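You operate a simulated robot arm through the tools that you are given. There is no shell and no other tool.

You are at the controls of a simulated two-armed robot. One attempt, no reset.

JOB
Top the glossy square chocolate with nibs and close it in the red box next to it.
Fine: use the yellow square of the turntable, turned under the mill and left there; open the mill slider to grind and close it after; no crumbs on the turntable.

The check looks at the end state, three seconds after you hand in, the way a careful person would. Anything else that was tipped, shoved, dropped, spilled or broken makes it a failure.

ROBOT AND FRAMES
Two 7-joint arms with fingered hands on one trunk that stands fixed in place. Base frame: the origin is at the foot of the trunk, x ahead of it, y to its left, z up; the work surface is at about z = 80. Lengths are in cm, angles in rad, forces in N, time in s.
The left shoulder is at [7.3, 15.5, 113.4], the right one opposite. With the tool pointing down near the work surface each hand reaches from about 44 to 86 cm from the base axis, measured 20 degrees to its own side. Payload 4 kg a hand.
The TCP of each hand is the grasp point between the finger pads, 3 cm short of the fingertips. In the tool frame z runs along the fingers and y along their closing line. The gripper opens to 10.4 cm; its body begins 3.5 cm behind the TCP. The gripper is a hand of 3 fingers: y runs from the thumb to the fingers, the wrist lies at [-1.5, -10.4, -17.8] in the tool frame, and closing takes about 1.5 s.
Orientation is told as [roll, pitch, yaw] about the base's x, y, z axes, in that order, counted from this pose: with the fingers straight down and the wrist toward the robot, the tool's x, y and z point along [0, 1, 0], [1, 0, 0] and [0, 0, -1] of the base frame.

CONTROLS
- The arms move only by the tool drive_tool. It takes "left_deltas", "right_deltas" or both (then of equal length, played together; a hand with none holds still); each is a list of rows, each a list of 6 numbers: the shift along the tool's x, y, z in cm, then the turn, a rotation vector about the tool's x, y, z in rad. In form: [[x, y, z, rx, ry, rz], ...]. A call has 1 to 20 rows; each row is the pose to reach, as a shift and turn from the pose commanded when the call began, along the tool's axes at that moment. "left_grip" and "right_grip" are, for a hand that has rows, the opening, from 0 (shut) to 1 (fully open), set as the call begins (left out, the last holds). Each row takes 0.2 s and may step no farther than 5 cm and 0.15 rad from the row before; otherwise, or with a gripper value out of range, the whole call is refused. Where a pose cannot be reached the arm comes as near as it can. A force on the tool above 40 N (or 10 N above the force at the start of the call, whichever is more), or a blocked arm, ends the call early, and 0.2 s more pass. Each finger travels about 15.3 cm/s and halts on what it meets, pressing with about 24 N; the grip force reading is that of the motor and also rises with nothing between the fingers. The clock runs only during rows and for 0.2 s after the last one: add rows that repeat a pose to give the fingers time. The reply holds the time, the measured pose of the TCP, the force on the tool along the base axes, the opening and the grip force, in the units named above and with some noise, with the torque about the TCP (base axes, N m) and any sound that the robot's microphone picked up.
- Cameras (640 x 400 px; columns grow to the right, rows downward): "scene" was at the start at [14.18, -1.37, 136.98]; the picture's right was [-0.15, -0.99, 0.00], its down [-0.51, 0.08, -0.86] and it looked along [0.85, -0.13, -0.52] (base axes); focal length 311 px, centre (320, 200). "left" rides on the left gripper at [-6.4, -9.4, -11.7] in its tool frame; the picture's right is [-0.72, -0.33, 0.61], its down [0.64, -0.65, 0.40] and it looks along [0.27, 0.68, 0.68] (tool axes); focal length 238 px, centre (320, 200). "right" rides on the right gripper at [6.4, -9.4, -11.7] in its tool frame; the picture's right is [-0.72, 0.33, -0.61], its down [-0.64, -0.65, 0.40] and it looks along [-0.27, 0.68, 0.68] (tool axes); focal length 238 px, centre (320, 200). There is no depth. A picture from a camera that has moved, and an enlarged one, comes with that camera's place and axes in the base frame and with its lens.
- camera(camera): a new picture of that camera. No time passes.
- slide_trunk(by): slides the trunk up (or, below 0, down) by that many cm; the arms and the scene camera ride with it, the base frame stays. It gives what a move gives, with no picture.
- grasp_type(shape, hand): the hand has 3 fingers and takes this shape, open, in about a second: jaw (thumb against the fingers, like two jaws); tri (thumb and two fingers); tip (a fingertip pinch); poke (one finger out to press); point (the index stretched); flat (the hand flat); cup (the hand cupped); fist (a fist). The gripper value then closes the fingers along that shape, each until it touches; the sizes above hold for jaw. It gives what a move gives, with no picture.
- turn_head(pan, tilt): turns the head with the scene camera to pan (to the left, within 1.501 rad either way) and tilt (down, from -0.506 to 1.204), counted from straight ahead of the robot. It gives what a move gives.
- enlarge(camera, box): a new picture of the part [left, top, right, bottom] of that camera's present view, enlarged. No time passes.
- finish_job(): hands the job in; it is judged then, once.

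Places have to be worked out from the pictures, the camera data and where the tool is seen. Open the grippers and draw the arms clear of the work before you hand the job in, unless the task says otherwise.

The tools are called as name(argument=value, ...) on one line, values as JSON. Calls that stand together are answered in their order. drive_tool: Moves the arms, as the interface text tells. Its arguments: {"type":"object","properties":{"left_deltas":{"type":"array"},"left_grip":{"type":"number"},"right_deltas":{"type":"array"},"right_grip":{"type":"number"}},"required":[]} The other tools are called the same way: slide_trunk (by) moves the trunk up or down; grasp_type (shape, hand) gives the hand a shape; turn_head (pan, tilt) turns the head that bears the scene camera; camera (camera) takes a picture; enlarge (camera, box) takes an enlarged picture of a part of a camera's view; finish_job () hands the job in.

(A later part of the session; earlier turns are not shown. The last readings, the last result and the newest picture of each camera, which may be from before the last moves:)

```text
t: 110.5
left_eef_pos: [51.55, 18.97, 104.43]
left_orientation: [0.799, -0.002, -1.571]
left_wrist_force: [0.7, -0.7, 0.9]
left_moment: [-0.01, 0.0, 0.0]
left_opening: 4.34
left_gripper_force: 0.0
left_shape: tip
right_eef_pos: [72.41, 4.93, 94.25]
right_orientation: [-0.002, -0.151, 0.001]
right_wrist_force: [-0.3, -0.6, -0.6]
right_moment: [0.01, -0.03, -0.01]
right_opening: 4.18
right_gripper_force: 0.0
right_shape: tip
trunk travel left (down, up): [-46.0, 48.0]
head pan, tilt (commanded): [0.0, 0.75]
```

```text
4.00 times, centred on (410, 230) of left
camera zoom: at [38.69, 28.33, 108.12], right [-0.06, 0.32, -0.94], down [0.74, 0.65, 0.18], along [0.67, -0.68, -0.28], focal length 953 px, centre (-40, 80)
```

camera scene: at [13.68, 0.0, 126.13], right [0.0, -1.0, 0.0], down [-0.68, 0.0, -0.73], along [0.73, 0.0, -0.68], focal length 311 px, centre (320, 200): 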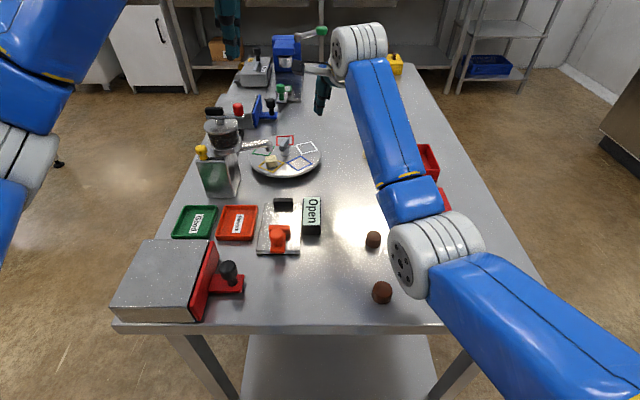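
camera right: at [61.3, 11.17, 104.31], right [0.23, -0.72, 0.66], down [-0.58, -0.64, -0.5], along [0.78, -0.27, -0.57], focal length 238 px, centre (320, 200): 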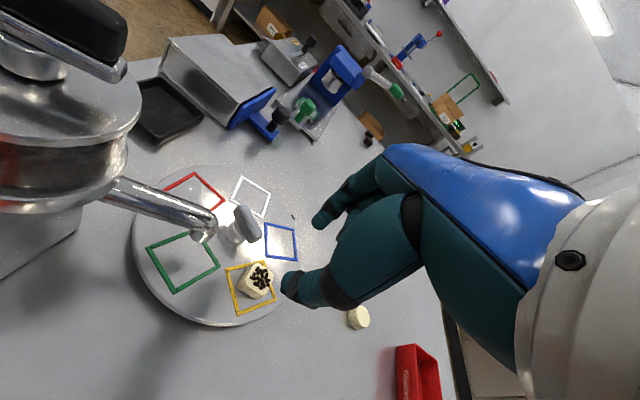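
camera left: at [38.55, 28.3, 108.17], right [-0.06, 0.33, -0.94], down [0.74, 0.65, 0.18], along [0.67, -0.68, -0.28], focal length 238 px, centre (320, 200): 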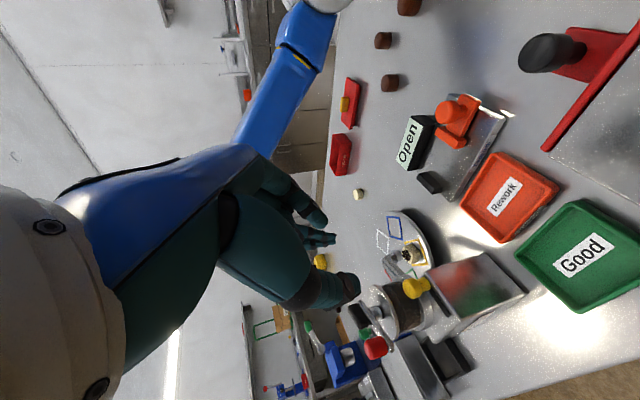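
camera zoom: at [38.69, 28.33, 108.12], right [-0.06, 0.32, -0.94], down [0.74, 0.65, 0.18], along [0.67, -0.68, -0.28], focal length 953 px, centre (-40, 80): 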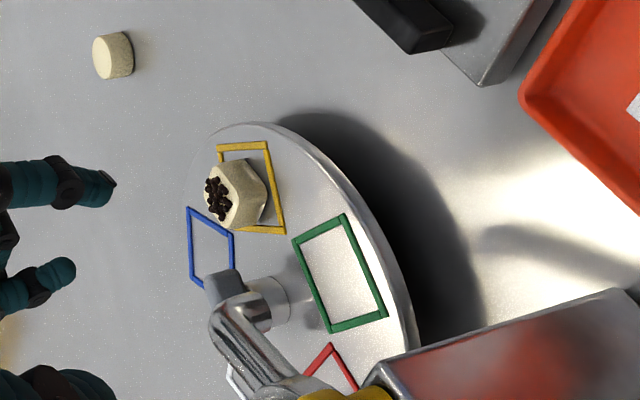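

Chocolate is at about (73.1,4.4); from the earlier placement calibration the grasp TCP should be about (72.9,4.2). I align at height and descend with a modest opening.

drive_tool(right_deltas=[[-0.4, 0.22, 0.03, 0, 0, 0], [-0.75, 0.45, 0.07, 0, 0, 0], [-0.75, 0.15, 2.05, 0, 0, 0], [-0.75, -0.15, 4.0, 0, 0, 0], [-0.75, -0.4, 5.7, 0, 0, 0]], right_grip=0.36)

enlarge(camera="right", box=[160, 160, 370, 330])

enlarge(camera="left", box=[340, 160, 460, 280])

enlarge(camera="scene", box=[240, 110, 360, 190])

```text
t: 111.8
left_eef_pos: [51.53, 19.04, 104.46]
left_orientation: [0.8, -0.002, -1.569]
left_wrist_force: [-1.1, 0.9, -0.8]
left_moment: [0.02, -0.03, 0.02]
left_opening: 4.4
left_gripper_force: 0.0
left_shape: tip
right_eef_pos: [72.91, 4.1, 88.56]
right_orientation: [-0.003, -0.15, 0.001]
right_wrist_force: [0.2, 0.2, 0.2]
right_moment: [-0.02, -0.01, 0.0]
right_opening: 3.83
right_gripper_force: 0.1
right_shape: tip
trunk travel left (down, up): [-46.0, 48.0]
head pan, tilt (commanded): [0.0, 0.75]
```

```text
2.35 times, centred on (265, 245) of right
camera zoom: at [61.79, 10.39, 98.68], right [0.23, -0.72, 0.66], down [-0.58, -0.64, -0.5], along [0.78, -0.27, -0.57], focal length 561 px, centre (449, 94)
```

zoom: 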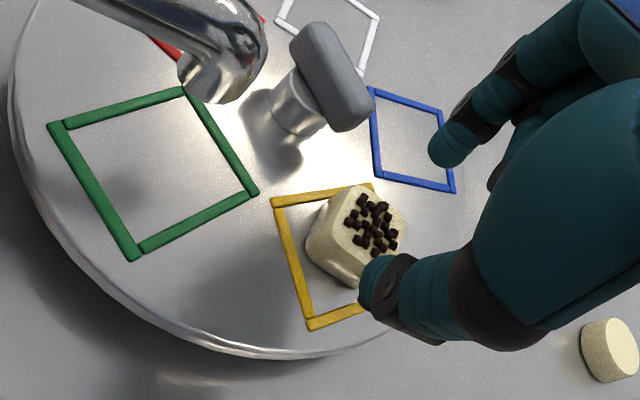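

```text
3.33 times, centred on (400, 220) of left
camera zoom: at [38.68, 28.32, 108.12], right [-0.06, 0.32, -0.94], down [0.74, 0.65, 0.18], along [0.67, -0.68, -0.28], focal length 794 px, centre (53, 133)
```

zoom: 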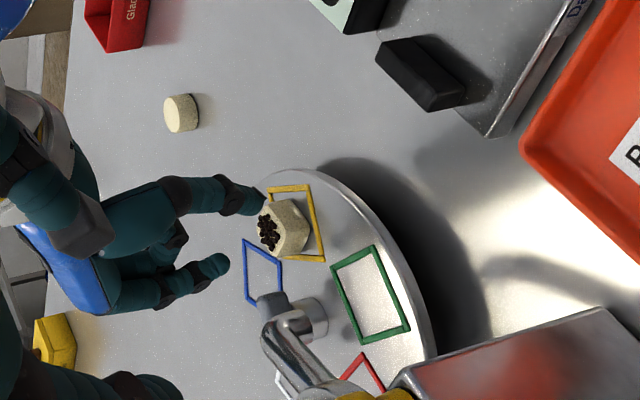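

```text
5.00 times, centred on (300, 150) of scene
camera zoom: at [13.58, 0.25, 126.15], right [0.0, -1.0, 0.0], down [-0.68, 0.0, -0.73], along [0.73, 0.0, -0.68], focal length 1554 px, centre (420, 450)
```

zoom: 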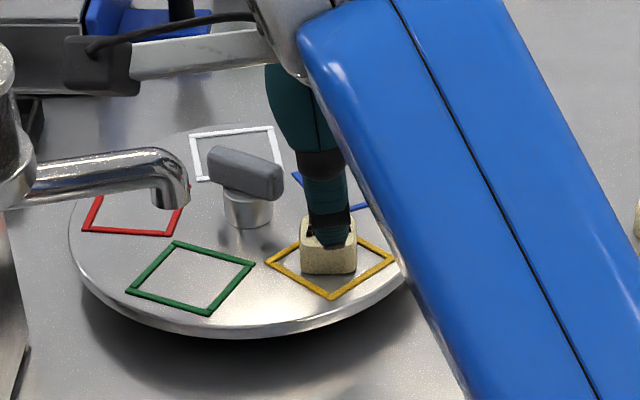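

Alignment is good to ~2 mm. I shift slightly and descend to grip height.

drive_tool(right_deltas=[[0.15, -0.15, 0.0, 0, 0, 0], [0.15, -0.3, 1.0, 0, 0, 0], [0.15, -0.42, 1.8, 0, 0, 0], [0.15, -0.52, 2.45, 0, 0, 0]])

enlarge(camera="right", box=[160, 150, 370, 320])

enlarge(camera="left", box=[340, 160, 460, 280])

```text
t: 112.8
left_eef_pos: [51.47, 18.79, 104.48]
left_orientation: [0.799, -0.002, -1.571]
left_wrist_force: [0.5, 0.2, 0.0]
left_moment: [0.03, -0.01, 0.02]
left_opening: 4.36
left_gripper_force: 0.0
left_shape: tip
right_eef_pos: [72.77, 4.19, 86.07]
right_orientation: [0.001, -0.15, 0.002]
right_wrist_force: [-0.5, -0.1, 0.1]
right_moment: [0.0, 0.0, -0.02]
right_opening: 3.83
right_gripper_force: 0.1
right_shape: tip
trunk travel left (down, up): [-46.0, 48.0]
head pan, tilt (commanded): [0.0, 0.75]
```

```text
2.35 times, centred on (265, 235) of right
camera zoom: at [61.61, 10.58, 96.19], right [0.23, -0.72, 0.66], down [-0.58, -0.64, -0.5], along [0.78, -0.27, -0.57], focal length 561 px, centre (449, 118)
```

zoom: 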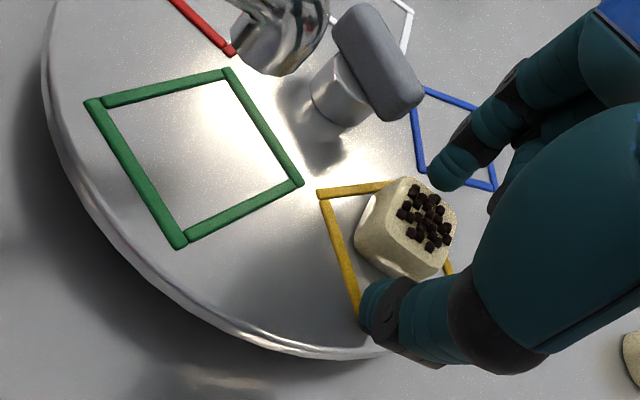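

```text
3.33 times, centred on (400, 220) of left
camera zoom: at [38.68, 28.32, 108.12], right [-0.06, 0.32, -0.94], down [0.74, 0.65, 0.18], along [0.67, -0.68, -0.28], focal length 794 px, centre (53, 133)
```

zoom: 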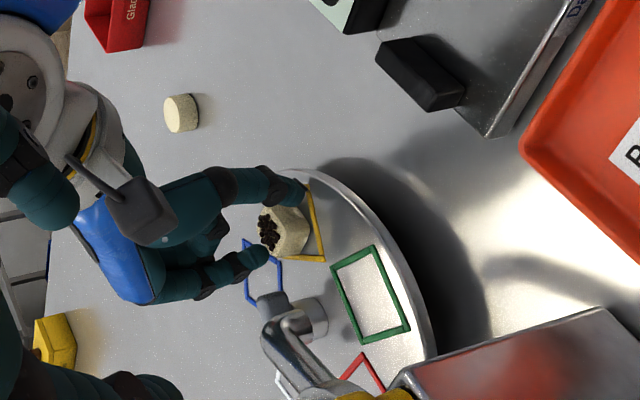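

Fingers straddle the piece as in the earlier good grasp. I close on it.

drive_tool(right_deltas=[[0, 0, 0, 0, 0, 0], [0, -0.02, 0.12, 0, 0, 0], [0, -0.03, 0.2, 0, 0, 0], [0, -0.03, 0.2, 0, 0, 0], [0, -0.03, 0.2, 0, 0, 0], [0, -0.03, 0.2, 0, 0, 0], [0, -0.03, 0.2, 0, 0, 0]], right_grip=0.1)

enlarge(camera="right", box=[160, 150, 370, 320])

```text
t: 114.3
left_eef_pos: [51.51, 18.9, 104.41]
left_orientation: [0.799, -0.001, -1.569]
left_wrist_force: [0.6, 0.3, 0.4]
left_moment: [-0.03, -0.01, -0.02]
left_opening: 4.38
left_gripper_force: 0.1
left_shape: tip
right_eef_pos: [72.81, 4.3, 86.08]
right_orientation: [-0.001, -0.153, 0.002]
right_wrist_force: [1.2, 1.0, 4.4]
right_moment: [0.02, 0.0, 0.0]
right_opening: 2.2
right_gripper_force: 23.6
right_shape: tip
trunk travel left (down, up): [-46.0, 48.0]
head pan, tilt (commanded): [0.0, 0.75]
```

```text
2.35 times, centred on (265, 235) of right
camera zoom: at [61.56, 10.59, 96.09], right [0.23, -0.72, 0.66], down [-0.58, -0.64, -0.5], along [0.78, -0.27, -0.57], focal length 561 px, centre (449, 118)
```

zoom: 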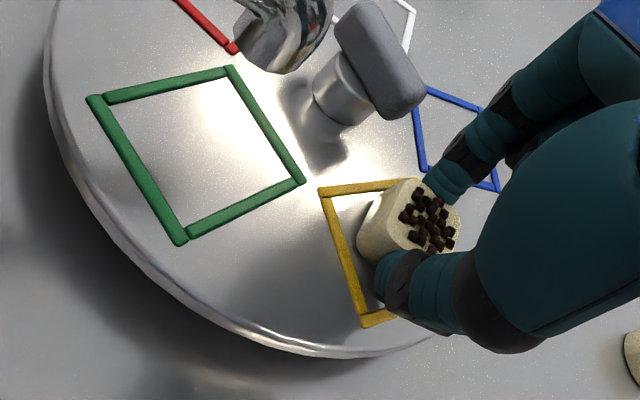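

Held (2.2 cm, 23.6 N), nibs intact. I lift slowly and vertically.

drive_tool(right_deltas=[[0, 0.04, -0.25, 0, 0, 0], [0, 0.09, -0.6, 0, 0, 0], [0, 0.17, -1.1, 0, 0, 0], [0, 0.27, -1.8, 0, 0, 0], [0, 0.39, -2.6, 0, 0, 0], [0, 0.53, -3.5, 0, 0, 0], [0, 0.68, -4.5, 0, 0, 0], [0, 0.83, -5.5, 0, 0, 0], [0, 0.97, -6.4, 0, 0, 0], [0, 1.07, -7.1, 0, 0, 0], [0, 1.13, -7.5, 0, 0, 0]])

camera(camera="right")

enlarge(camera="right", box=[240, 180, 360, 290])

enlarge(camera="scene", box=[230, 90, 350, 190])

```text
t: 116.8
left_eef_pos: [51.49, 18.82, 104.48]
left_orientation: [0.801, -0.002, -1.569]
left_wrist_force: [-0.1, -0.1, -0.1]
left_moment: [-0.01, -0.01, 0.02]
left_opening: 4.36
left_gripper_force: 0.1
left_shape: tip
right_eef_pos: [72.8, 4.35, 93.48]
right_orientation: [0.0, -0.151, 0.001]
right_wrist_force: [-0.5, -0.4, -0.6]
right_moment: [0.01, 0.0, -0.04]
right_opening: 2.21
right_gripper_force: 24.0
right_shape: tip
trunk travel left (down, up): [-46.0, 48.0]
head pan, tilt (commanded): [0.0, 0.75]
```

```text
taken
camera right: at [61.58, 10.58, 103.59], right [0.23, -0.72, 0.66], down [-0.58, -0.64, -0.5], along [0.78, -0.27, -0.57], focal length 238 px, centre (320, 200)
```

right: 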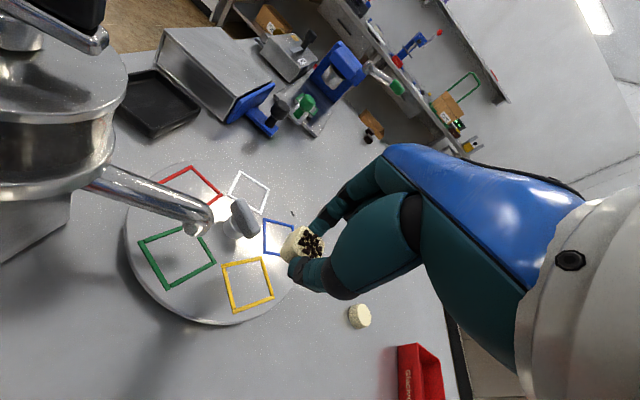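

```text
3.64 times, centred on (300, 235) of right
camera zoom: at [61.58, 10.58, 103.59], right [0.23, -0.72, 0.66], down [-0.58, -0.64, -0.5], along [0.78, -0.27, -0.57], focal length 867 px, centre (393, 73)
```

zoom: 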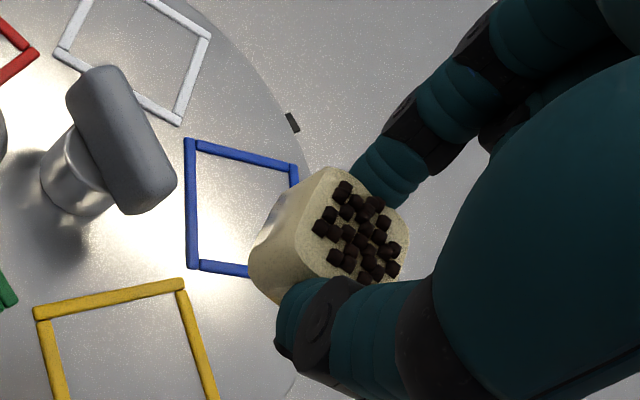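

```text
4.00 times, centred on (290, 140) of scene
camera zoom: at [13.56, 0.27, 126.15], right [0.0, -1.0, 0.0], down [-0.68, 0.0, -0.73], along [0.73, 0.0, -0.68], focal length 1244 px, centre (440, 440)
```

zoom: 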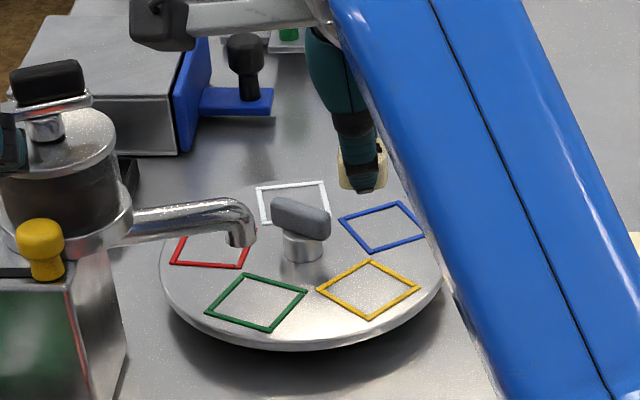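

The topped chocolate is in hand, disc clean. I carry it smoothly over toward the red box.

drive_tool(right_deltas=[[-0.3, 0.02, -0.02, 0, 0, 0], [-0.9, 0.06, -0.06, 0, 0, 0], [-1.8, 0.12, -0.11, 0, 0, 0], [-3.0, 0.21, -0.19, 0, 0, 0], [-4.5, 0.31, -0.29, 0, 0, 0], [-6.2, 0.43, -0.39, 0, 0, 0], [-8.0, 0.55, -0.51, 0, 0, 0], [-9.9, 0.68, -0.63, 0, 0, 0], [-11.8, 0.81, -0.75, 0, 0, 0], [-13.7, 0.94, -0.87, 0, 0, 0], [-15.6, 1.07, -0.99, 0, 0, 0], [-17.5, 1.2, -1.11, 0, 0, 0], [-19.4, 1.33, -1.23, 0, 0, 0], [-21.2, 1.45, -1.35, 0, 0, 0], [-22.8, 1.56, -1.45, 0, 0, 0], [-24.2, 1.66, -1.54, 0, 0, 0], [-25.4, 1.74, -1.61, 0, 0, 0], [-26.3, 1.8, -1.67, 0, 0, 0], [-27.0, 1.85, -1.71, 0, 0, 0], [-27.4, 1.88, -1.74, 0, 0, 0]])

camera(camera="right")

camera(camera="scene")

enlarge(camera="right", box=[200, 180, 380, 400])

```text
t: 121.0
left_eef_pos: [51.53, 18.9, 104.51]
left_orientation: [0.799, -0.001, -1.568]
left_wrist_force: [0.3, -0.3, -0.6]
left_moment: [0.01, 0.0, 0.02]
left_opening: 4.38
left_gripper_force: 0.0
left_shape: tip
right_eef_pos: [74.47, -23.2, 95.56]
right_orientation: [0.0, -0.151, 0.001]
right_wrist_force: [0.7, 0.0, -0.4]
right_moment: [0.01, -0.01, 0.0]
right_opening: 2.21
right_gripper_force: 24.2
right_shape: tip
trunk travel left (down, up): [-46.0, 48.0]
head pan, tilt (commanded): [0.0, 0.75]
```

```text
taken
camera right: at [63.19, -16.88, 105.62], right [0.23, -0.72, 0.66], down [-0.58, -0.64, -0.5], along [0.78, -0.27, -0.57], focal length 238 px, centre (320, 200)
```

right: 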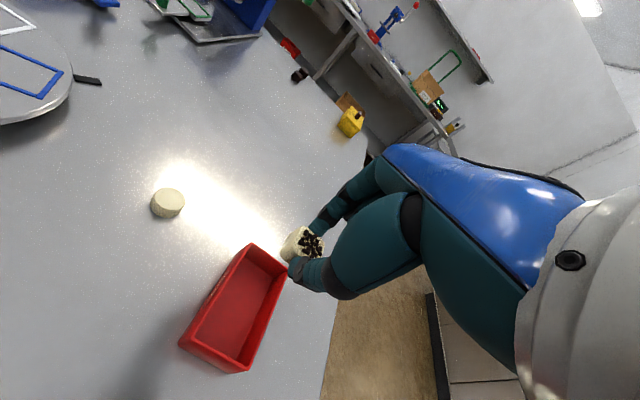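

```text
taken
camera scene: at [13.57, 0.11, 126.15], right [0.0, -1.0, 0.0], down [-0.68, 0.0, -0.73], along [0.73, 0.0, -0.68], focal length 311 px, centre (320, 200)
```

scene: 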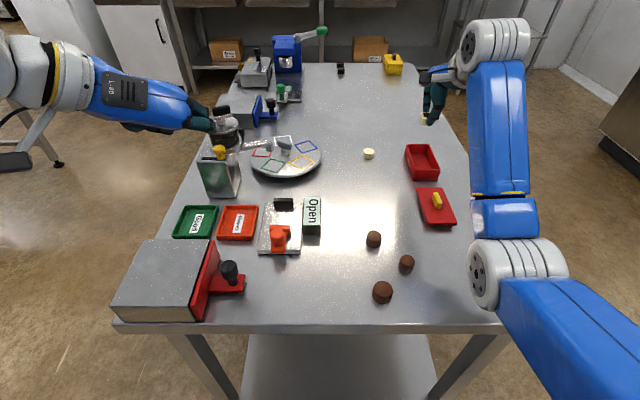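

```text
1.82 times, centred on (290, 290) of right
camera zoom: at [63.19, -16.88, 105.62], right [0.23, -0.72, 0.66], down [-0.58, -0.64, -0.5], along [0.78, -0.27, -0.57], focal length 433 px, centre (374, 36)
```

zoom: 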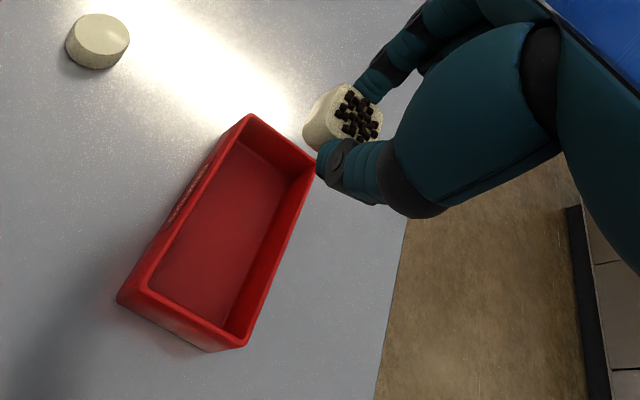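

The red box interior is about x 68.8–78.6, y -26.6 to -21.5, rim near z 83.3. I centre over it and lower the chocolate partway, then check.

drive_tool(right_deltas=[[-0.2, -0.2, 0.0, 0, 0, 0], [-0.5, -0.6, -0.1, 0, 0, 0], [-0.8, -0.9, -0.15, 0, 0, 0], [-0.95, -1.06, -0.16, 0, 0, 0], [-0.95, -1.15, 0.5, 0, 0, 0], [-0.95, -1.32, 1.6, 0, 0, 0], [-0.95, -1.55, 3.1, 0, 0, 0], [-0.95, -1.78, 4.6, 0, 0, 0], [-0.95, -1.93, 5.6, 0, 0, 0], [-0.95, -1.99, 6.0, 0, 0, 0]])

camera(camera="right")

enlarge(camera="right", box=[180, 170, 380, 400])

enlarge(camera="scene", box=[360, 70, 500, 230])

```text
t: 123.2
left_eef_pos: [51.52, 18.8, 104.52]
left_orientation: [0.799, -0.002, -1.569]
left_wrist_force: [0.1, 0.6, -0.1]
left_moment: [-0.01, -0.02, 0.0]
left_opening: 4.38
left_gripper_force: 0.1
left_shape: tip
right_eef_pos: [73.36, -24.09, 89.29]
right_orientation: [0.002, -0.151, 0.002]
right_wrist_force: [-0.2, -0.7, -0.1]
right_moment: [0.0, 0.0, 0.03]
right_opening: 2.2
right_gripper_force: 23.4
right_shape: tip
trunk travel left (down, up): [-46.0, 48.0]
head pan, tilt (commanded): [0.0, 0.75]
```

```text
taken
camera right: at [62.15, -17.79, 99.4], right [0.23, -0.72, 0.66], down [-0.58, -0.64, -0.5], along [0.78, -0.27, -0.57], focal length 238 px, centre (320, 200)
```

right: 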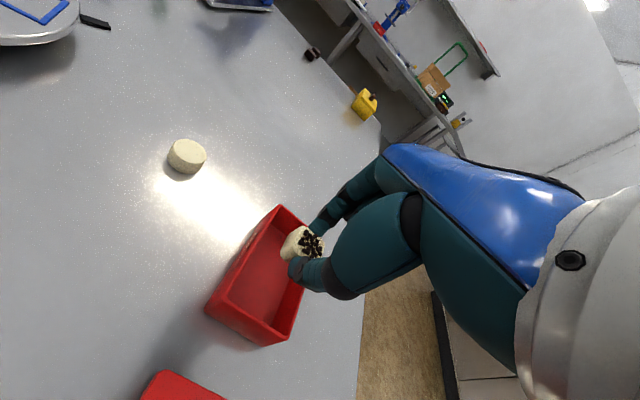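

```text
1.74 times, centred on (280, 285) of right
camera zoom: at [62.15, -17.79, 99.4], right [0.23, -0.72, 0.66], down [-0.58, -0.64, -0.5], along [0.78, -0.27, -0.57], focal length 414 px, centre (390, 52)
```

zoom: 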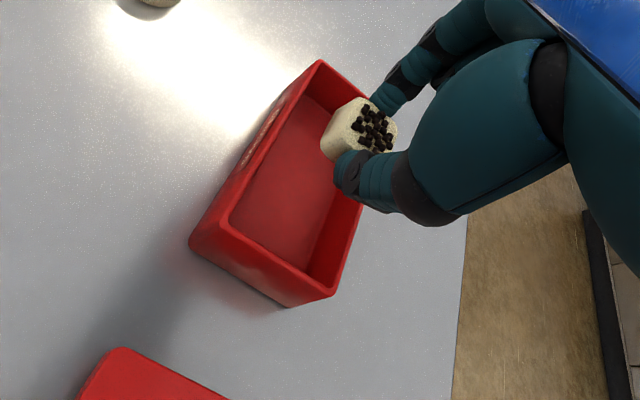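

```text
2.50 times, centred on (430, 150) of scene
camera zoom: at [13.57, 0.12, 126.15], right [0.0, -1.0, 0.0], down [-0.68, 0.0, -0.73], along [0.73, 0.0, -0.68], focal length 777 px, centre (45, 325)
```

zoom: 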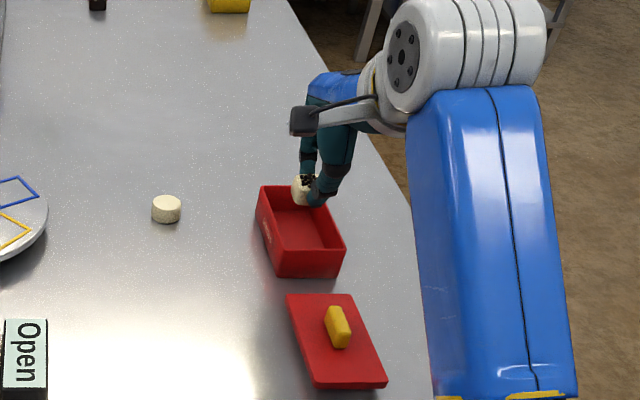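

The piece is centred over the box interior. I lower it in, slowing for contact with the floor.

drive_tool(right_deltas=[[-0.1, -0.1, 0.6, 0, 0, 0], [-0.2, -0.24, 1.6, 0, 0, 0], [-0.2, -0.39, 2.6, 0, 0, 0], [-0.2, -0.53, 3.5, 0, 0, 0], [-0.2, -0.62, 4.1, 0, 0, 0], [-0.2, -0.67, 4.4, 0, 0, 0]])

enlarge(camera="right", box=[180, 150, 380, 380])

enlarge(camera="scene", box=[380, 90, 480, 230])

```text
t: 124.5
left_eef_pos: [51.02, 19.19, 104.56]
left_orientation: [0.804, -0.006, -1.569]
left_wrist_force: [0.9, -0.5, 0.9]
left_moment: [-0.02, 0.0, -0.04]
left_opening: 4.38
left_gripper_force: 0.0
left_shape: tip
right_eef_pos: [73.03, -23.91, 85.54]
right_orientation: [-0.007, -0.159, 0.004]
right_wrist_force: [-0.5, 0.1, -1.2]
right_moment: [0.0, -0.05, 0.0]
right_opening: 2.21
right_gripper_force: 24.1
right_shape: tip
trunk travel left (down, up): [-46.0, 48.0]
head pan, tilt (commanded): [0.0, 0.75]
```

```text
1.74 times, centred on (280, 265) of right
camera zoom: at [61.77, -17.59, 95.53], right [0.23, -0.72, 0.66], down [-0.58, -0.64, -0.5], along [0.78, -0.27, -0.56], focal length 414 px, centre (390, 87)
```

zoom: 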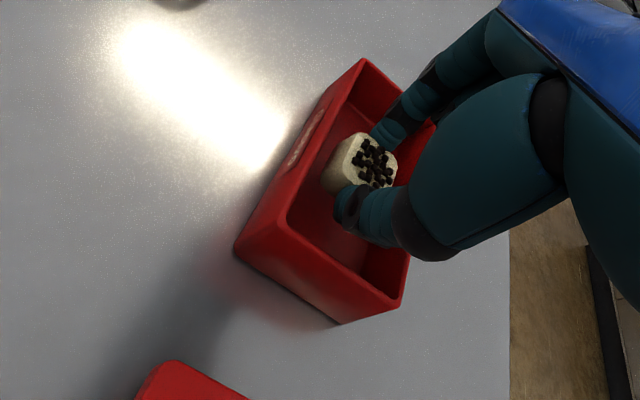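

```text
2.86 times, centred on (430, 160) of scene
camera zoom: at [12.8, 0.77, 126.3], right [0.0, -1.0, 0.01], down [-0.68, 0.0, -0.73], along [0.73, 0.0, -0.68], focal length 888 px, centre (6, 314)
```

zoom: 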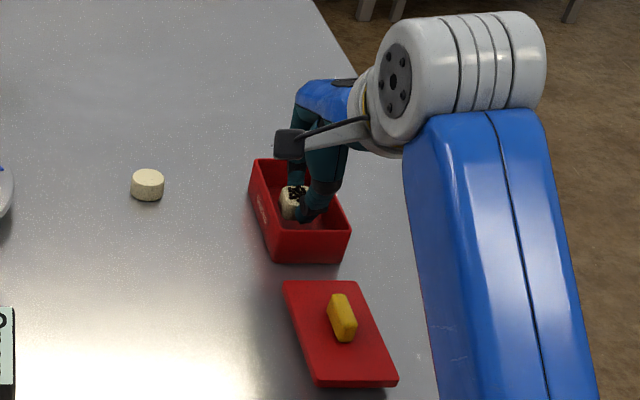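

The scene camera itself shifted about 1 cm and the TCP lags: the lowered elbow is probably pressing on the table. I lift the hand back up right away and will raise the trunk.

drive_tool(right_deltas=[[0, 0.1, -0.7, 0, 0, 0], [0, 0.25, -1.7, 0, 0, 0], [0, 0.42, -2.8, 0, 0, 0], [0, 0.6, -4.0, 0, 0, 0]])

turn_head(pan=-0.45, tilt=0.95)

camera(camera="scene")

```text
t: 125.5
left_eef_pos: [51.44, 18.92, 104.48]
left_orientation: [0.798, -0.002, -1.569]
left_wrist_force: [0.7, -0.1, 0.1]
left_moment: [0.0, 0.0, -0.01]
left_opening: 4.37
left_gripper_force: 0.1
left_shape: tip
right_eef_pos: [73.3, -24.27, 89.04]
right_orientation: [-0.001, -0.151, 0.001]
right_wrist_force: [-0.7, -0.1, -0.5]
right_moment: [0.0, 0.01, 0.01]
right_opening: 2.21
right_gripper_force: 24.0
right_shape: tip
trunk travel left (down, up): [-46.0, 48.0]
head pan, tilt (commanded): [0.0, 0.75]
```

```text
t: 126.5
left_eef_pos: [51.54, 18.68, 104.52]
left_orientation: [0.801, -0.002, -1.57]
left_wrist_force: [-0.1, -1.1, 0.7]
left_moment: [0.01, 0.02, -0.01]
left_opening: 4.38
left_gripper_force: 0.1
left_shape: tip
right_eef_pos: [73.33, -24.41, 88.92]
right_orientation: [0.001, -0.151, 0.0]
right_wrist_force: [-1.0, -0.3, -0.2]
right_moment: [0.0, -0.01, -0.02]
right_opening: 2.2
right_gripper_force: 23.9
right_shape: tip
trunk travel left (down, up): [-46.0, 48.0]
head pan, tilt (commanded): [-0.45, 0.949]
```

```text
taken
camera scene: at [11.82, -3.06, 124.6], right [-0.43, -0.9, 0.0], down [-0.73, 0.35, -0.58], along [0.52, -0.25, -0.81], focal length 311 px, centre (320, 200)
```

scene: 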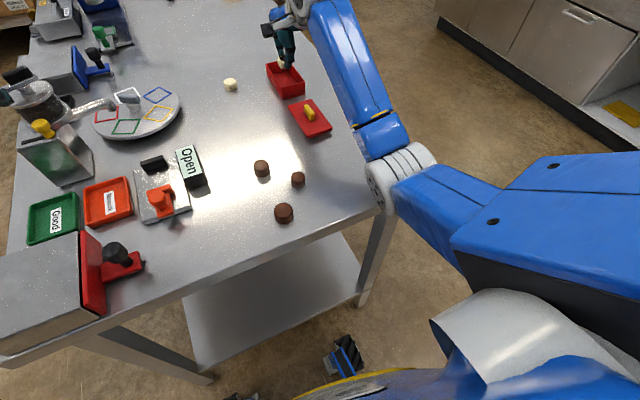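

The elbow sits right at the table's edge. I raise the trunk 10 cm to clear it.

slide_trunk(by=10)

camera(camera="scene")

enlarge(camera="right", box=[180, 150, 380, 380])

```text
t: 127.8
left_eef_pos: [51.51, 18.9, 114.46]
left_orientation: [0.801, -0.002, -1.57]
left_wrist_force: [0.1, -0.6, -0.2]
left_moment: [-0.01, 0.01, -0.02]
left_opening: 4.39
left_gripper_force: 0.2
left_shape: tip
right_eef_pos: [73.34, -24.26, 98.89]
right_orientation: [0.0, -0.152, 0.001]
right_wrist_force: [-0.2, -0.1, -0.3]
right_moment: [-0.01, 0.0, 0.0]
right_opening: 2.2
right_gripper_force: 23.9
right_shape: tip
trunk travel left (down, up): [-56.0, 38.0]
head pan, tilt (commanded): [-0.45, 0.949]
```

```text
taken
camera scene: at [11.86, -3.04, 134.6], right [-0.44, -0.9, 0.0], down [-0.73, 0.35, -0.58], along [0.52, -0.25, -0.81], focal length 311 px, centre (320, 200)
```

scene: 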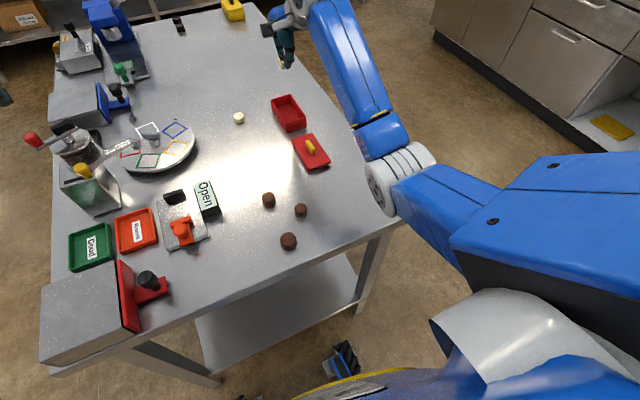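

```text
1.74 times, centred on (280, 265) of right
camera zoom: at [62.16, -18.02, 108.96], right [0.23, -0.72, 0.66], down [-0.58, -0.64, -0.5], along [0.78, -0.27, -0.57], focal length 414 px, centre (390, 87)
```

zoom: 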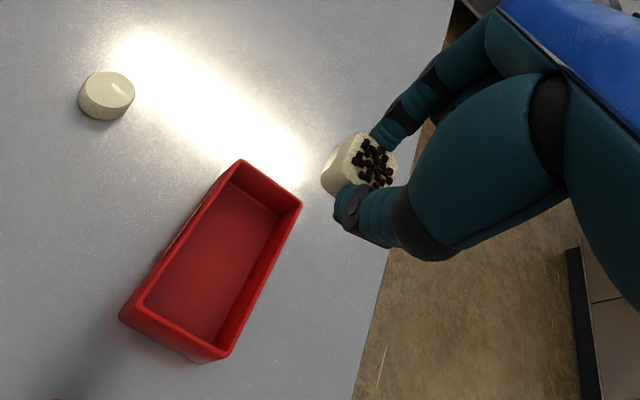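

Elbow is now clear with nibs still in place. I raise 4 cm more for margin, then lower the hand over the box again.

slide_trunk(by=4)

turn_head(pan=-0.3, tilt=0.75)

drive_tool(right_deltas=[[0, -0.06, 0.4, 0, 0, 0], [0, -0.18, 1.2, 0, 0, 0], [0, -0.38, 2.5, 0, 0, 0], [0, -0.63, 4.2, 0, 0, 0], [0, -0.92, 6.1, 0, 0, 0], [0, -1.21, 8.0, 0, 0, 0], [0, -1.48, 9.8, 0, 0, 0], [0, -1.72, 11.4, 0, 0, 0], [0, -1.93, 12.8, 0, 0, 0], [0, -2.07, 13.7, 0, 0, 0], [0, -2.13, 14.1, 0, 0, 0]])

camera(camera="scene")

enlarge(camera="right", box=[180, 150, 380, 380])

```text
t: 128.6
left_eef_pos: [51.52, 18.82, 118.36]
left_orientation: [0.8, -0.001, -1.568]
left_wrist_force: [1.5, -0.5, 0.6]
left_moment: [-0.01, 0.01, 0.04]
left_opening: 4.37
left_gripper_force: 0.0
left_shape: tip
right_eef_pos: [73.39, -24.27, 102.85]
right_orientation: [-0.001, -0.151, 0.001]
right_wrist_force: [0.2, 0.6, 0.1]
right_moment: [-0.01, 0.05, 0.01]
right_opening: 2.22
right_gripper_force: 24.2
right_shape: tip
trunk travel left (down, up): [-60.0, 34.0]
head pan, tilt (commanded): [-0.45, 0.949]
```

```text
t: 129.3
left_eef_pos: [51.5, 18.84, 118.53]
left_orientation: [0.798, -0.001, -1.569]
left_wrist_force: [0.0, -0.5, 0.0]
left_moment: [-0.02, 0.01, 0.02]
left_opening: 4.36
left_gripper_force: 0.1
left_shape: tip
right_eef_pos: [73.3, -24.31, 102.79]
right_orientation: [-0.001, -0.149, 0.002]
right_wrist_force: [-0.1, 0.2, 0.2]
right_moment: [-0.04, 0.04, -0.02]
right_opening: 2.2
right_gripper_force: 23.3
right_shape: tip
trunk travel left (down, up): [-60.0, 34.0]
head pan, tilt (commanded): [-0.3, 0.75]
```

```text
t: 131.7
left_eef_pos: [51.58, 18.82, 118.53]
left_orientation: [0.799, -0.001, -1.568]
left_wrist_force: [0.1, 0.2, 0.9]
left_moment: [0.01, 0.0, 0.0]
left_opening: 4.37
left_gripper_force: 0.0
left_shape: tip
right_eef_pos: [73.32, -24.37, 88.69]
right_orientation: [0.0, -0.151, 0.002]
right_wrist_force: [0.8, 0.1, -0.5]
right_moment: [0.01, -0.03, 0.01]
right_opening: 2.21
right_gripper_force: 24.5
right_shape: tip
trunk travel left (down, up): [-60.0, 34.0]
head pan, tilt (commanded): [-0.3, 0.75]
```

```text
taken
camera scene: at [13.21, -2.33, 140.15], right [-0.3, -0.96, 0.0], down [-0.65, 0.2, -0.73], along [0.7, -0.22, -0.68], focal length 311 px, centre (320, 200)
```

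scene: 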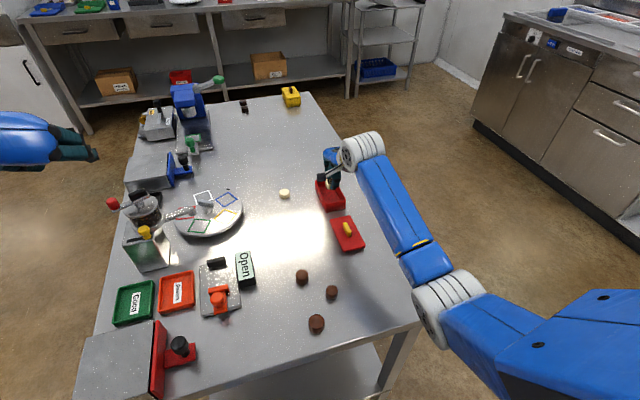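

```text
1.74 times, centred on (280, 265) of right
camera zoom: at [62.12, -17.99, 98.72], right [0.23, -0.72, 0.66], down [-0.58, -0.64, -0.5], along [0.78, -0.27, -0.57], focal length 414 px, centre (390, 87)
```

zoom: 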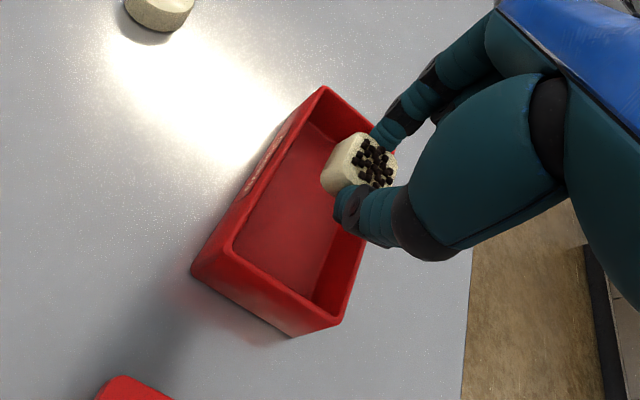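

drive_tool(right_deltas=[[0, -0.09, 0.6, 0, 0, 0], [0, -0.24, 1.6, 0, 0, 0], [0, -0.38, 2.5, 0, 0, 0], [0, -0.48, 3.2, 0, 0, 0], [0, -0.54, 3.6, 0, 0, 0], [0, -0.57, 3.8, 0, 0, 0]])

enlarge(camera="right", box=[180, 150, 380, 380])

enlarge(camera="scene", box=[270, 120, 400, 270])

```text
t: 133.1
left_eef_pos: [51.46, 18.89, 118.5]
left_orientation: [0.799, -0.002, -1.568]
left_wrist_force: [0.0, 0.6, 0.4]
left_moment: [0.01, 0.0, -0.03]
left_opening: 4.36
left_gripper_force: 0.0
left_shape: tip
right_eef_pos: [73.35, -24.33, 84.82]
right_orientation: [0.0, -0.151, 0.002]
right_wrist_force: [0.3, 0.4, 0.1]
right_moment: [-0.01, -0.01, -0.02]
right_opening: 2.18
right_gripper_force: 24.2
right_shape: tip
trunk travel left (down, up): [-60.0, 34.0]
head pan, tilt (commanded): [-0.3, 0.75]
```

```text
1.74 times, centred on (280, 265) of right
camera zoom: at [62.15, -18.03, 94.88], right [0.23, -0.72, 0.66], down [-0.58, -0.64, -0.5], along [0.78, -0.27, -0.57], focal length 414 px, centre (390, 87)
```

zoom: 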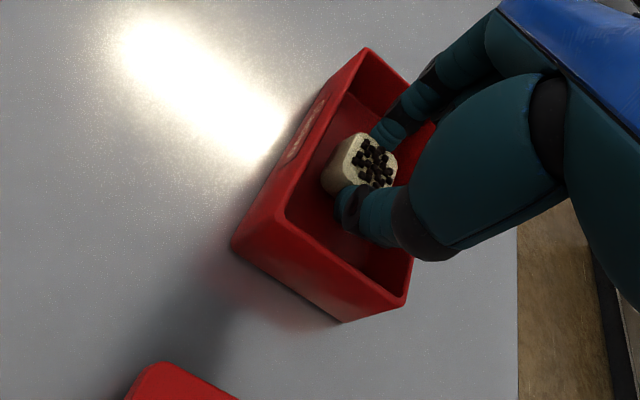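

```text
2.67 times, centred on (335, 195) of scene
camera zoom: at [13.21, -2.33, 140.15], right [-0.3, -0.96, 0.0], down [-0.65, 0.2, -0.73], along [0.7, -0.22, -0.68], focal length 829 px, centre (280, 213)
```

zoom: 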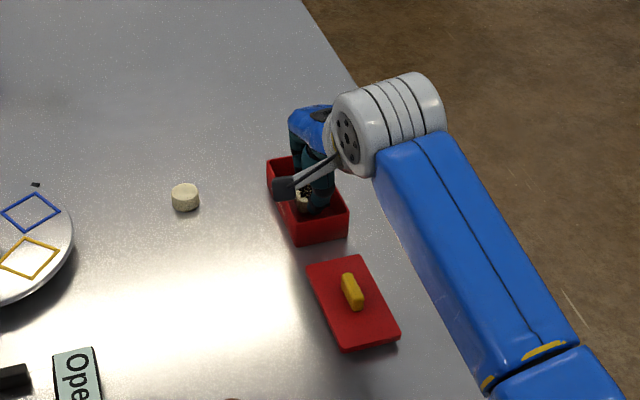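

The piece is inside the box. I lower in small steps until I feel the floor.

drive_tool(right_deltas=[[0, -0.02, 0.12, 0, 0, 0], [0, -0.04, 0.25, 0, 0, 0], [0, -0.05, 0.33, 0, 0, 0]])

```text
t: 133.9
left_eef_pos: [51.44, 18.86, 118.38]
left_orientation: [0.798, -0.002, -1.568]
left_wrist_force: [0.8, 0.6, 0.3]
left_moment: [-0.03, 0.02, 0.03]
left_opening: 4.37
left_gripper_force: 0.1
left_shape: tip
right_eef_pos: [73.39, -24.3, 84.44]
right_orientation: [0.001, -0.151, 0.002]
right_wrist_force: [0.5, 1.4, -0.4]
right_moment: [-0.02, -0.02, 0.01]
right_opening: 2.18
right_gripper_force: 24.1
right_shape: tip
trunk travel left (down, up): [-60.0, 34.0]
head pan, tilt (commanded): [-0.3, 0.75]
```

drive_tool(right_deltas=[[0, -0.02, 0.1, 0, 0, 0], [0, -0.03, 0.2, 0, 0, 0], [0, -0.04, 0.28, 0, 0, 0]])

```text
t: 134.7
left_eef_pos: [51.49, 18.77, 118.52]
left_orientation: [0.799, 0.0, -1.57]
left_wrist_force: [-0.4, 0.1, 0.4]
left_moment: [0.01, 0.02, -0.01]
left_opening: 4.37
left_gripper_force: 0.0
left_shape: tip
right_eef_pos: [73.33, -24.38, 84.22]
right_orientation: [0.0, -0.148, 0.002]
right_wrist_force: [-0.1, -0.4, 0.8]
right_moment: [-0.02, 0.01, 0.02]
right_opening: 2.21
right_gripper_force: 24.0
right_shape: tip
trunk travel left (down, up): [-60.0, 34.0]
head pan, tilt (commanded): [-0.3, 0.75]
```

Not yet touching (z 84.22); I continue down a bit more.

drive_tool(right_deltas=[[0, -0.02, 0.1, 0, 0, 0], [0, -0.03, 0.2, 0, 0, 0], [0, -0.03, 0.2, 0, 0, 0]])

enlarge(camera="right", box=[240, 160, 360, 290])

```text
t: 135.5
left_eef_pos: [51.5, 18.87, 118.5]
left_orientation: [0.798, -0.001, -1.57]
left_wrist_force: [0.0, 0.1, -0.2]
left_moment: [0.01, 0.02, 0.03]
left_opening: 4.39
left_gripper_force: 0.2
left_shape: tip
right_eef_pos: [73.27, -24.28, 83.98]
right_orientation: [0.001, -0.151, 0.002]
right_wrist_force: [0.7, -0.6, 2.6]
right_moment: [0.0, 0.02, 0.04]
right_opening: 2.2
right_gripper_force: 24.1
right_shape: tip
trunk travel left (down, up): [-60.0, 34.0]
head pan, tilt (commanded): [-0.3, 0.75]
```

```text
3.08 times, centred on (300, 225) of right
camera zoom: at [62.11, -17.99, 94.11], right [0.23, -0.72, 0.66], down [-0.58, -0.64, -0.5], along [0.78, -0.27, -0.57], focal length 733 px, centre (382, 123)
```

zoom: 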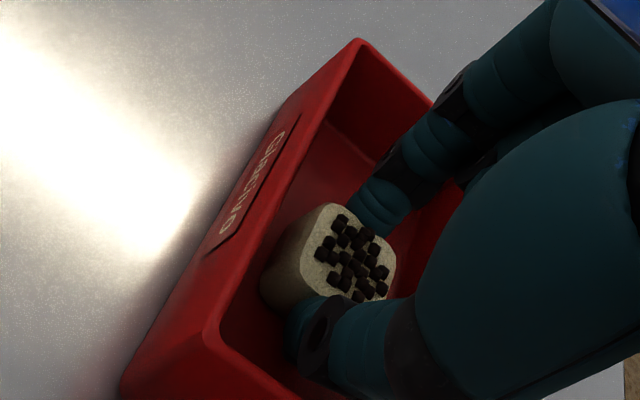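

Contact (2.6 N). I release gently.

drive_tool(right_deltas=[[0, -0.01, 0.06, 0, 0, 0], [0, -0.01, 0.06, 0, 0, 0], [0, -0.01, 0.06, 0, 0, 0], [0, -0.01, 0.06, 0, 0, 0], [0, -0.01, 0.06, 0, 0, 0]], right_grip=0.27)

enlarge(camera="right", box=[240, 160, 360, 290])

```text
t: 136.7
left_eef_pos: [51.56, 18.75, 118.44]
left_orientation: [0.799, 0.0, -1.57]
left_wrist_force: [-0.5, 0.4, -0.5]
left_moment: [-0.02, -0.02, 0.0]
left_opening: 4.37
left_gripper_force: 0.1
left_shape: tip
right_eef_pos: [73.39, -24.37, 83.95]
right_orientation: [-0.001, -0.15, 0.0]
right_wrist_force: [-0.1, 0.1, -0.2]
right_moment: [0.04, -0.01, 0.0]
right_opening: 2.82
right_gripper_force: 0.1
right_shape: tip
trunk travel left (down, up): [-60.0, 34.0]
head pan, tilt (commanded): [-0.3, 0.75]
```

```text
3.08 times, centred on (300, 225) of right
camera zoom: at [62.15, -18.0, 93.99], right [0.23, -0.72, 0.66], down [-0.58, -0.64, -0.5], along [0.78, -0.27, -0.57], focal length 733 px, centre (382, 123)
```

zoom: 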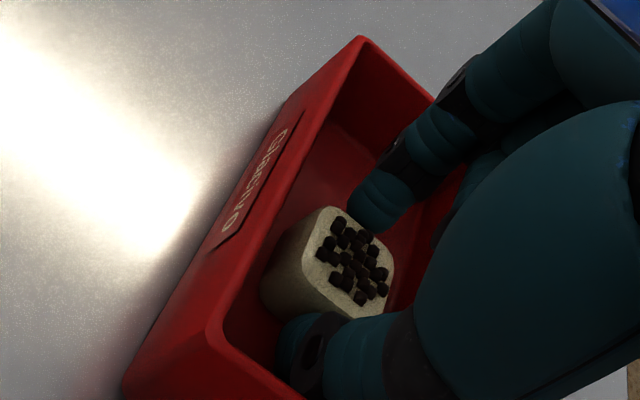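

It stands free. I open a bit more and lift straight out.

drive_tool(right_deltas=[[0, 0, 0, 0, 0, 0], [0, 0, 0, 0, 0, 0], [0, 0.04, -0.3, 0, 0, 0], [0, 0.12, -0.8, 0, 0, 0], [0, 0.27, -1.8, 0, 0, 0], [0, 0.5, -3.3, 0, 0, 0], [0, 0.8, -5.3, 0, 0, 0], [0, 1.1, -7.3, 0, 0, 0], [0, 1.5, -10.0, 0, 0, 0]], right_grip=0.35)

camera(camera="right")

enlarge(camera="right", box=[170, 180, 330, 400])

enlarge(camera="scene", box=[290, 150, 390, 260])

```text
t: 138.7
left_eef_pos: [51.5, 18.83, 118.48]
left_orientation: [0.801, -0.001, -1.569]
left_wrist_force: [0.6, -0.6, -0.2]
left_moment: [-0.03, 0.0, -0.02]
left_opening: 4.37
left_gripper_force: 0.2
left_shape: tip
right_eef_pos: [73.36, -24.34, 93.98]
right_orientation: [0.0, -0.149, -0.001]
right_wrist_force: [0.1, -0.3, 0.3]
right_moment: [0.03, -0.02, -0.03]
right_opening: 3.61
right_gripper_force: 0.0
right_shape: tip
trunk travel left (down, up): [-60.0, 34.0]
head pan, tilt (commanded): [-0.3, 0.75]
```

```text
taken
camera right: at [62.13, -18.03, 104.06], right [0.23, -0.72, 0.66], down [-0.58, -0.64, -0.5], along [0.78, -0.27, -0.57], focal length 238 px, centre (320, 200)
```

right: 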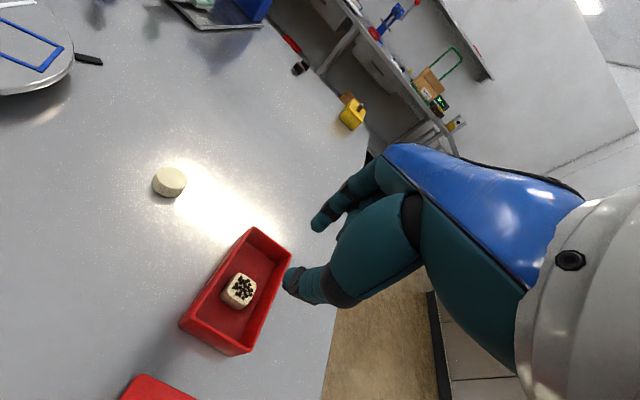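

```text
1.82 times, centred on (250, 290) of right
camera zoom: at [62.13, -18.03, 104.06], right [0.23, -0.72, 0.66], down [-0.58, -0.64, -0.5], along [0.78, -0.27, -0.57], focal length 433 px, centre (447, 36)
```

zoom: 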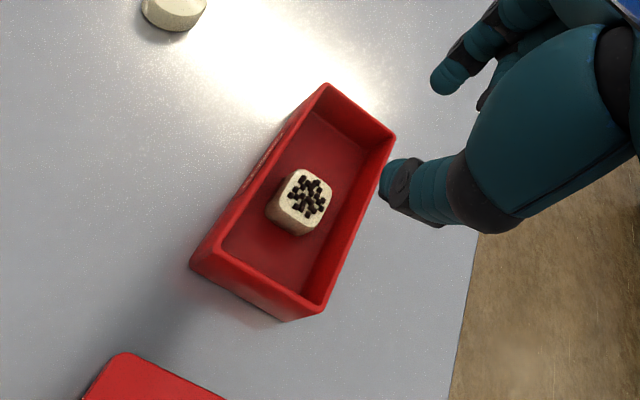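

```text
3.64 times, centred on (340, 205) of scene
camera zoom: at [13.19, -2.32, 140.15], right [-0.3, -0.96, 0.0], down [-0.65, 0.2, -0.73], along [0.7, -0.22, -0.68], focal length 1130 px, centre (247, 182)
```

zoom: 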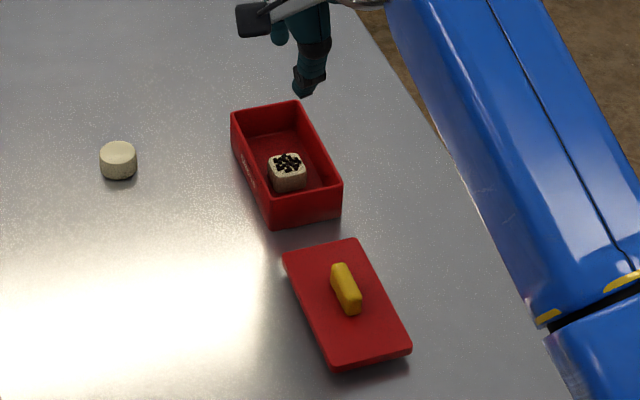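

The chocolate sits upright in the box with its nibs. Next the lid, centred near (60,-24) with a yellow handle along x. I move the right hand above it, fingers straight down, and look.

drive_tool(right_deltas=[[0.05, -2.0, -0.5, 0.025, 0, 0], [0.1, -4.4, -1.0, 0.05, 0, 0], [0.15, -6.6, -1.5, 0.075, 0, 0], [0.2, -8.8, -2.0, 0.1, 0, 0], [0.25, -11.0, -2.5, 0.125, 0, 0], [0.3, -13.1, -3.0, 0.15, 0, 0], [0.3, -13.1, -3.0, 0.15, 0, 0]], right_grip=0.48)

camera(camera="right")

enlarge(camera="right", box=[190, 180, 390, 400])

enlarge(camera="scene", box=[290, 150, 390, 260])

```text
t: 140.3
left_eef_pos: [51.52, 18.84, 118.48]
left_orientation: [0.8, -0.002, -1.569]
left_wrist_force: [-0.3, -0.3, 0.1]
left_moment: [0.04, -0.01, 0.01]
left_opening: 4.39
left_gripper_force: 0.0
left_shape: tip
right_eef_pos: [59.77, -23.99, 95.04]
right_orientation: [0.0, 0.001, 0.001]
right_wrist_force: [0.4, 0.2, -0.4]
right_moment: [0.0, -0.01, 0.02]
right_opening: 4.92
right_gripper_force: 0.0
right_shape: tip
trunk travel left (down, up): [-60.0, 34.0]
head pan, tilt (commanded): [-0.3, 0.75]
```

```text
taken
camera right: at [50.32, -17.69, 106.58], right [0.33, -0.72, 0.61], down [-0.65, -0.64, -0.4], along [0.68, -0.27, -0.68], focal length 238 px, centre (320, 200)
```

right: 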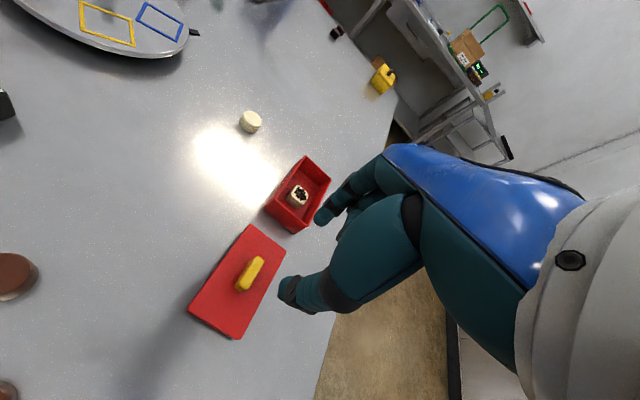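

```text
1.82 times, centred on (290, 290) of right
camera zoom: at [50.32, -17.69, 106.58], right [0.33, -0.72, 0.61], down [-0.65, -0.64, -0.4], along [0.68, -0.27, -0.68], focal length 433 px, centre (374, 36)
```

zoom: 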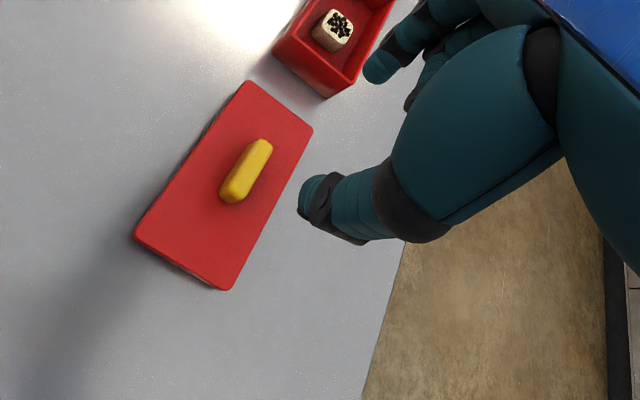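

```text
3.64 times, centred on (340, 205) of scene
camera zoom: at [13.2, -2.34, 140.15], right [-0.3, -0.96, 0.0], down [-0.65, 0.2, -0.73], along [0.7, -0.22, -0.68], focal length 1130 px, centre (247, 182)
```

zoom: 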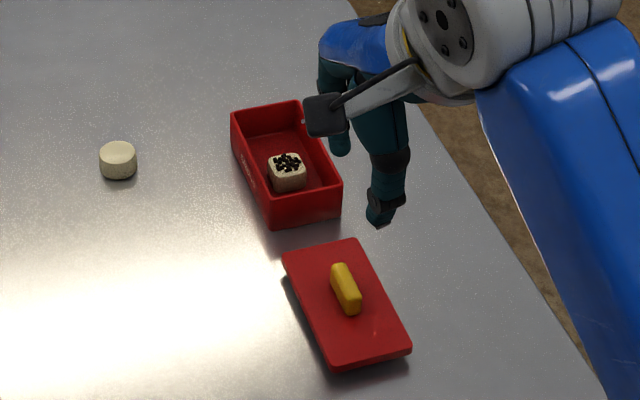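

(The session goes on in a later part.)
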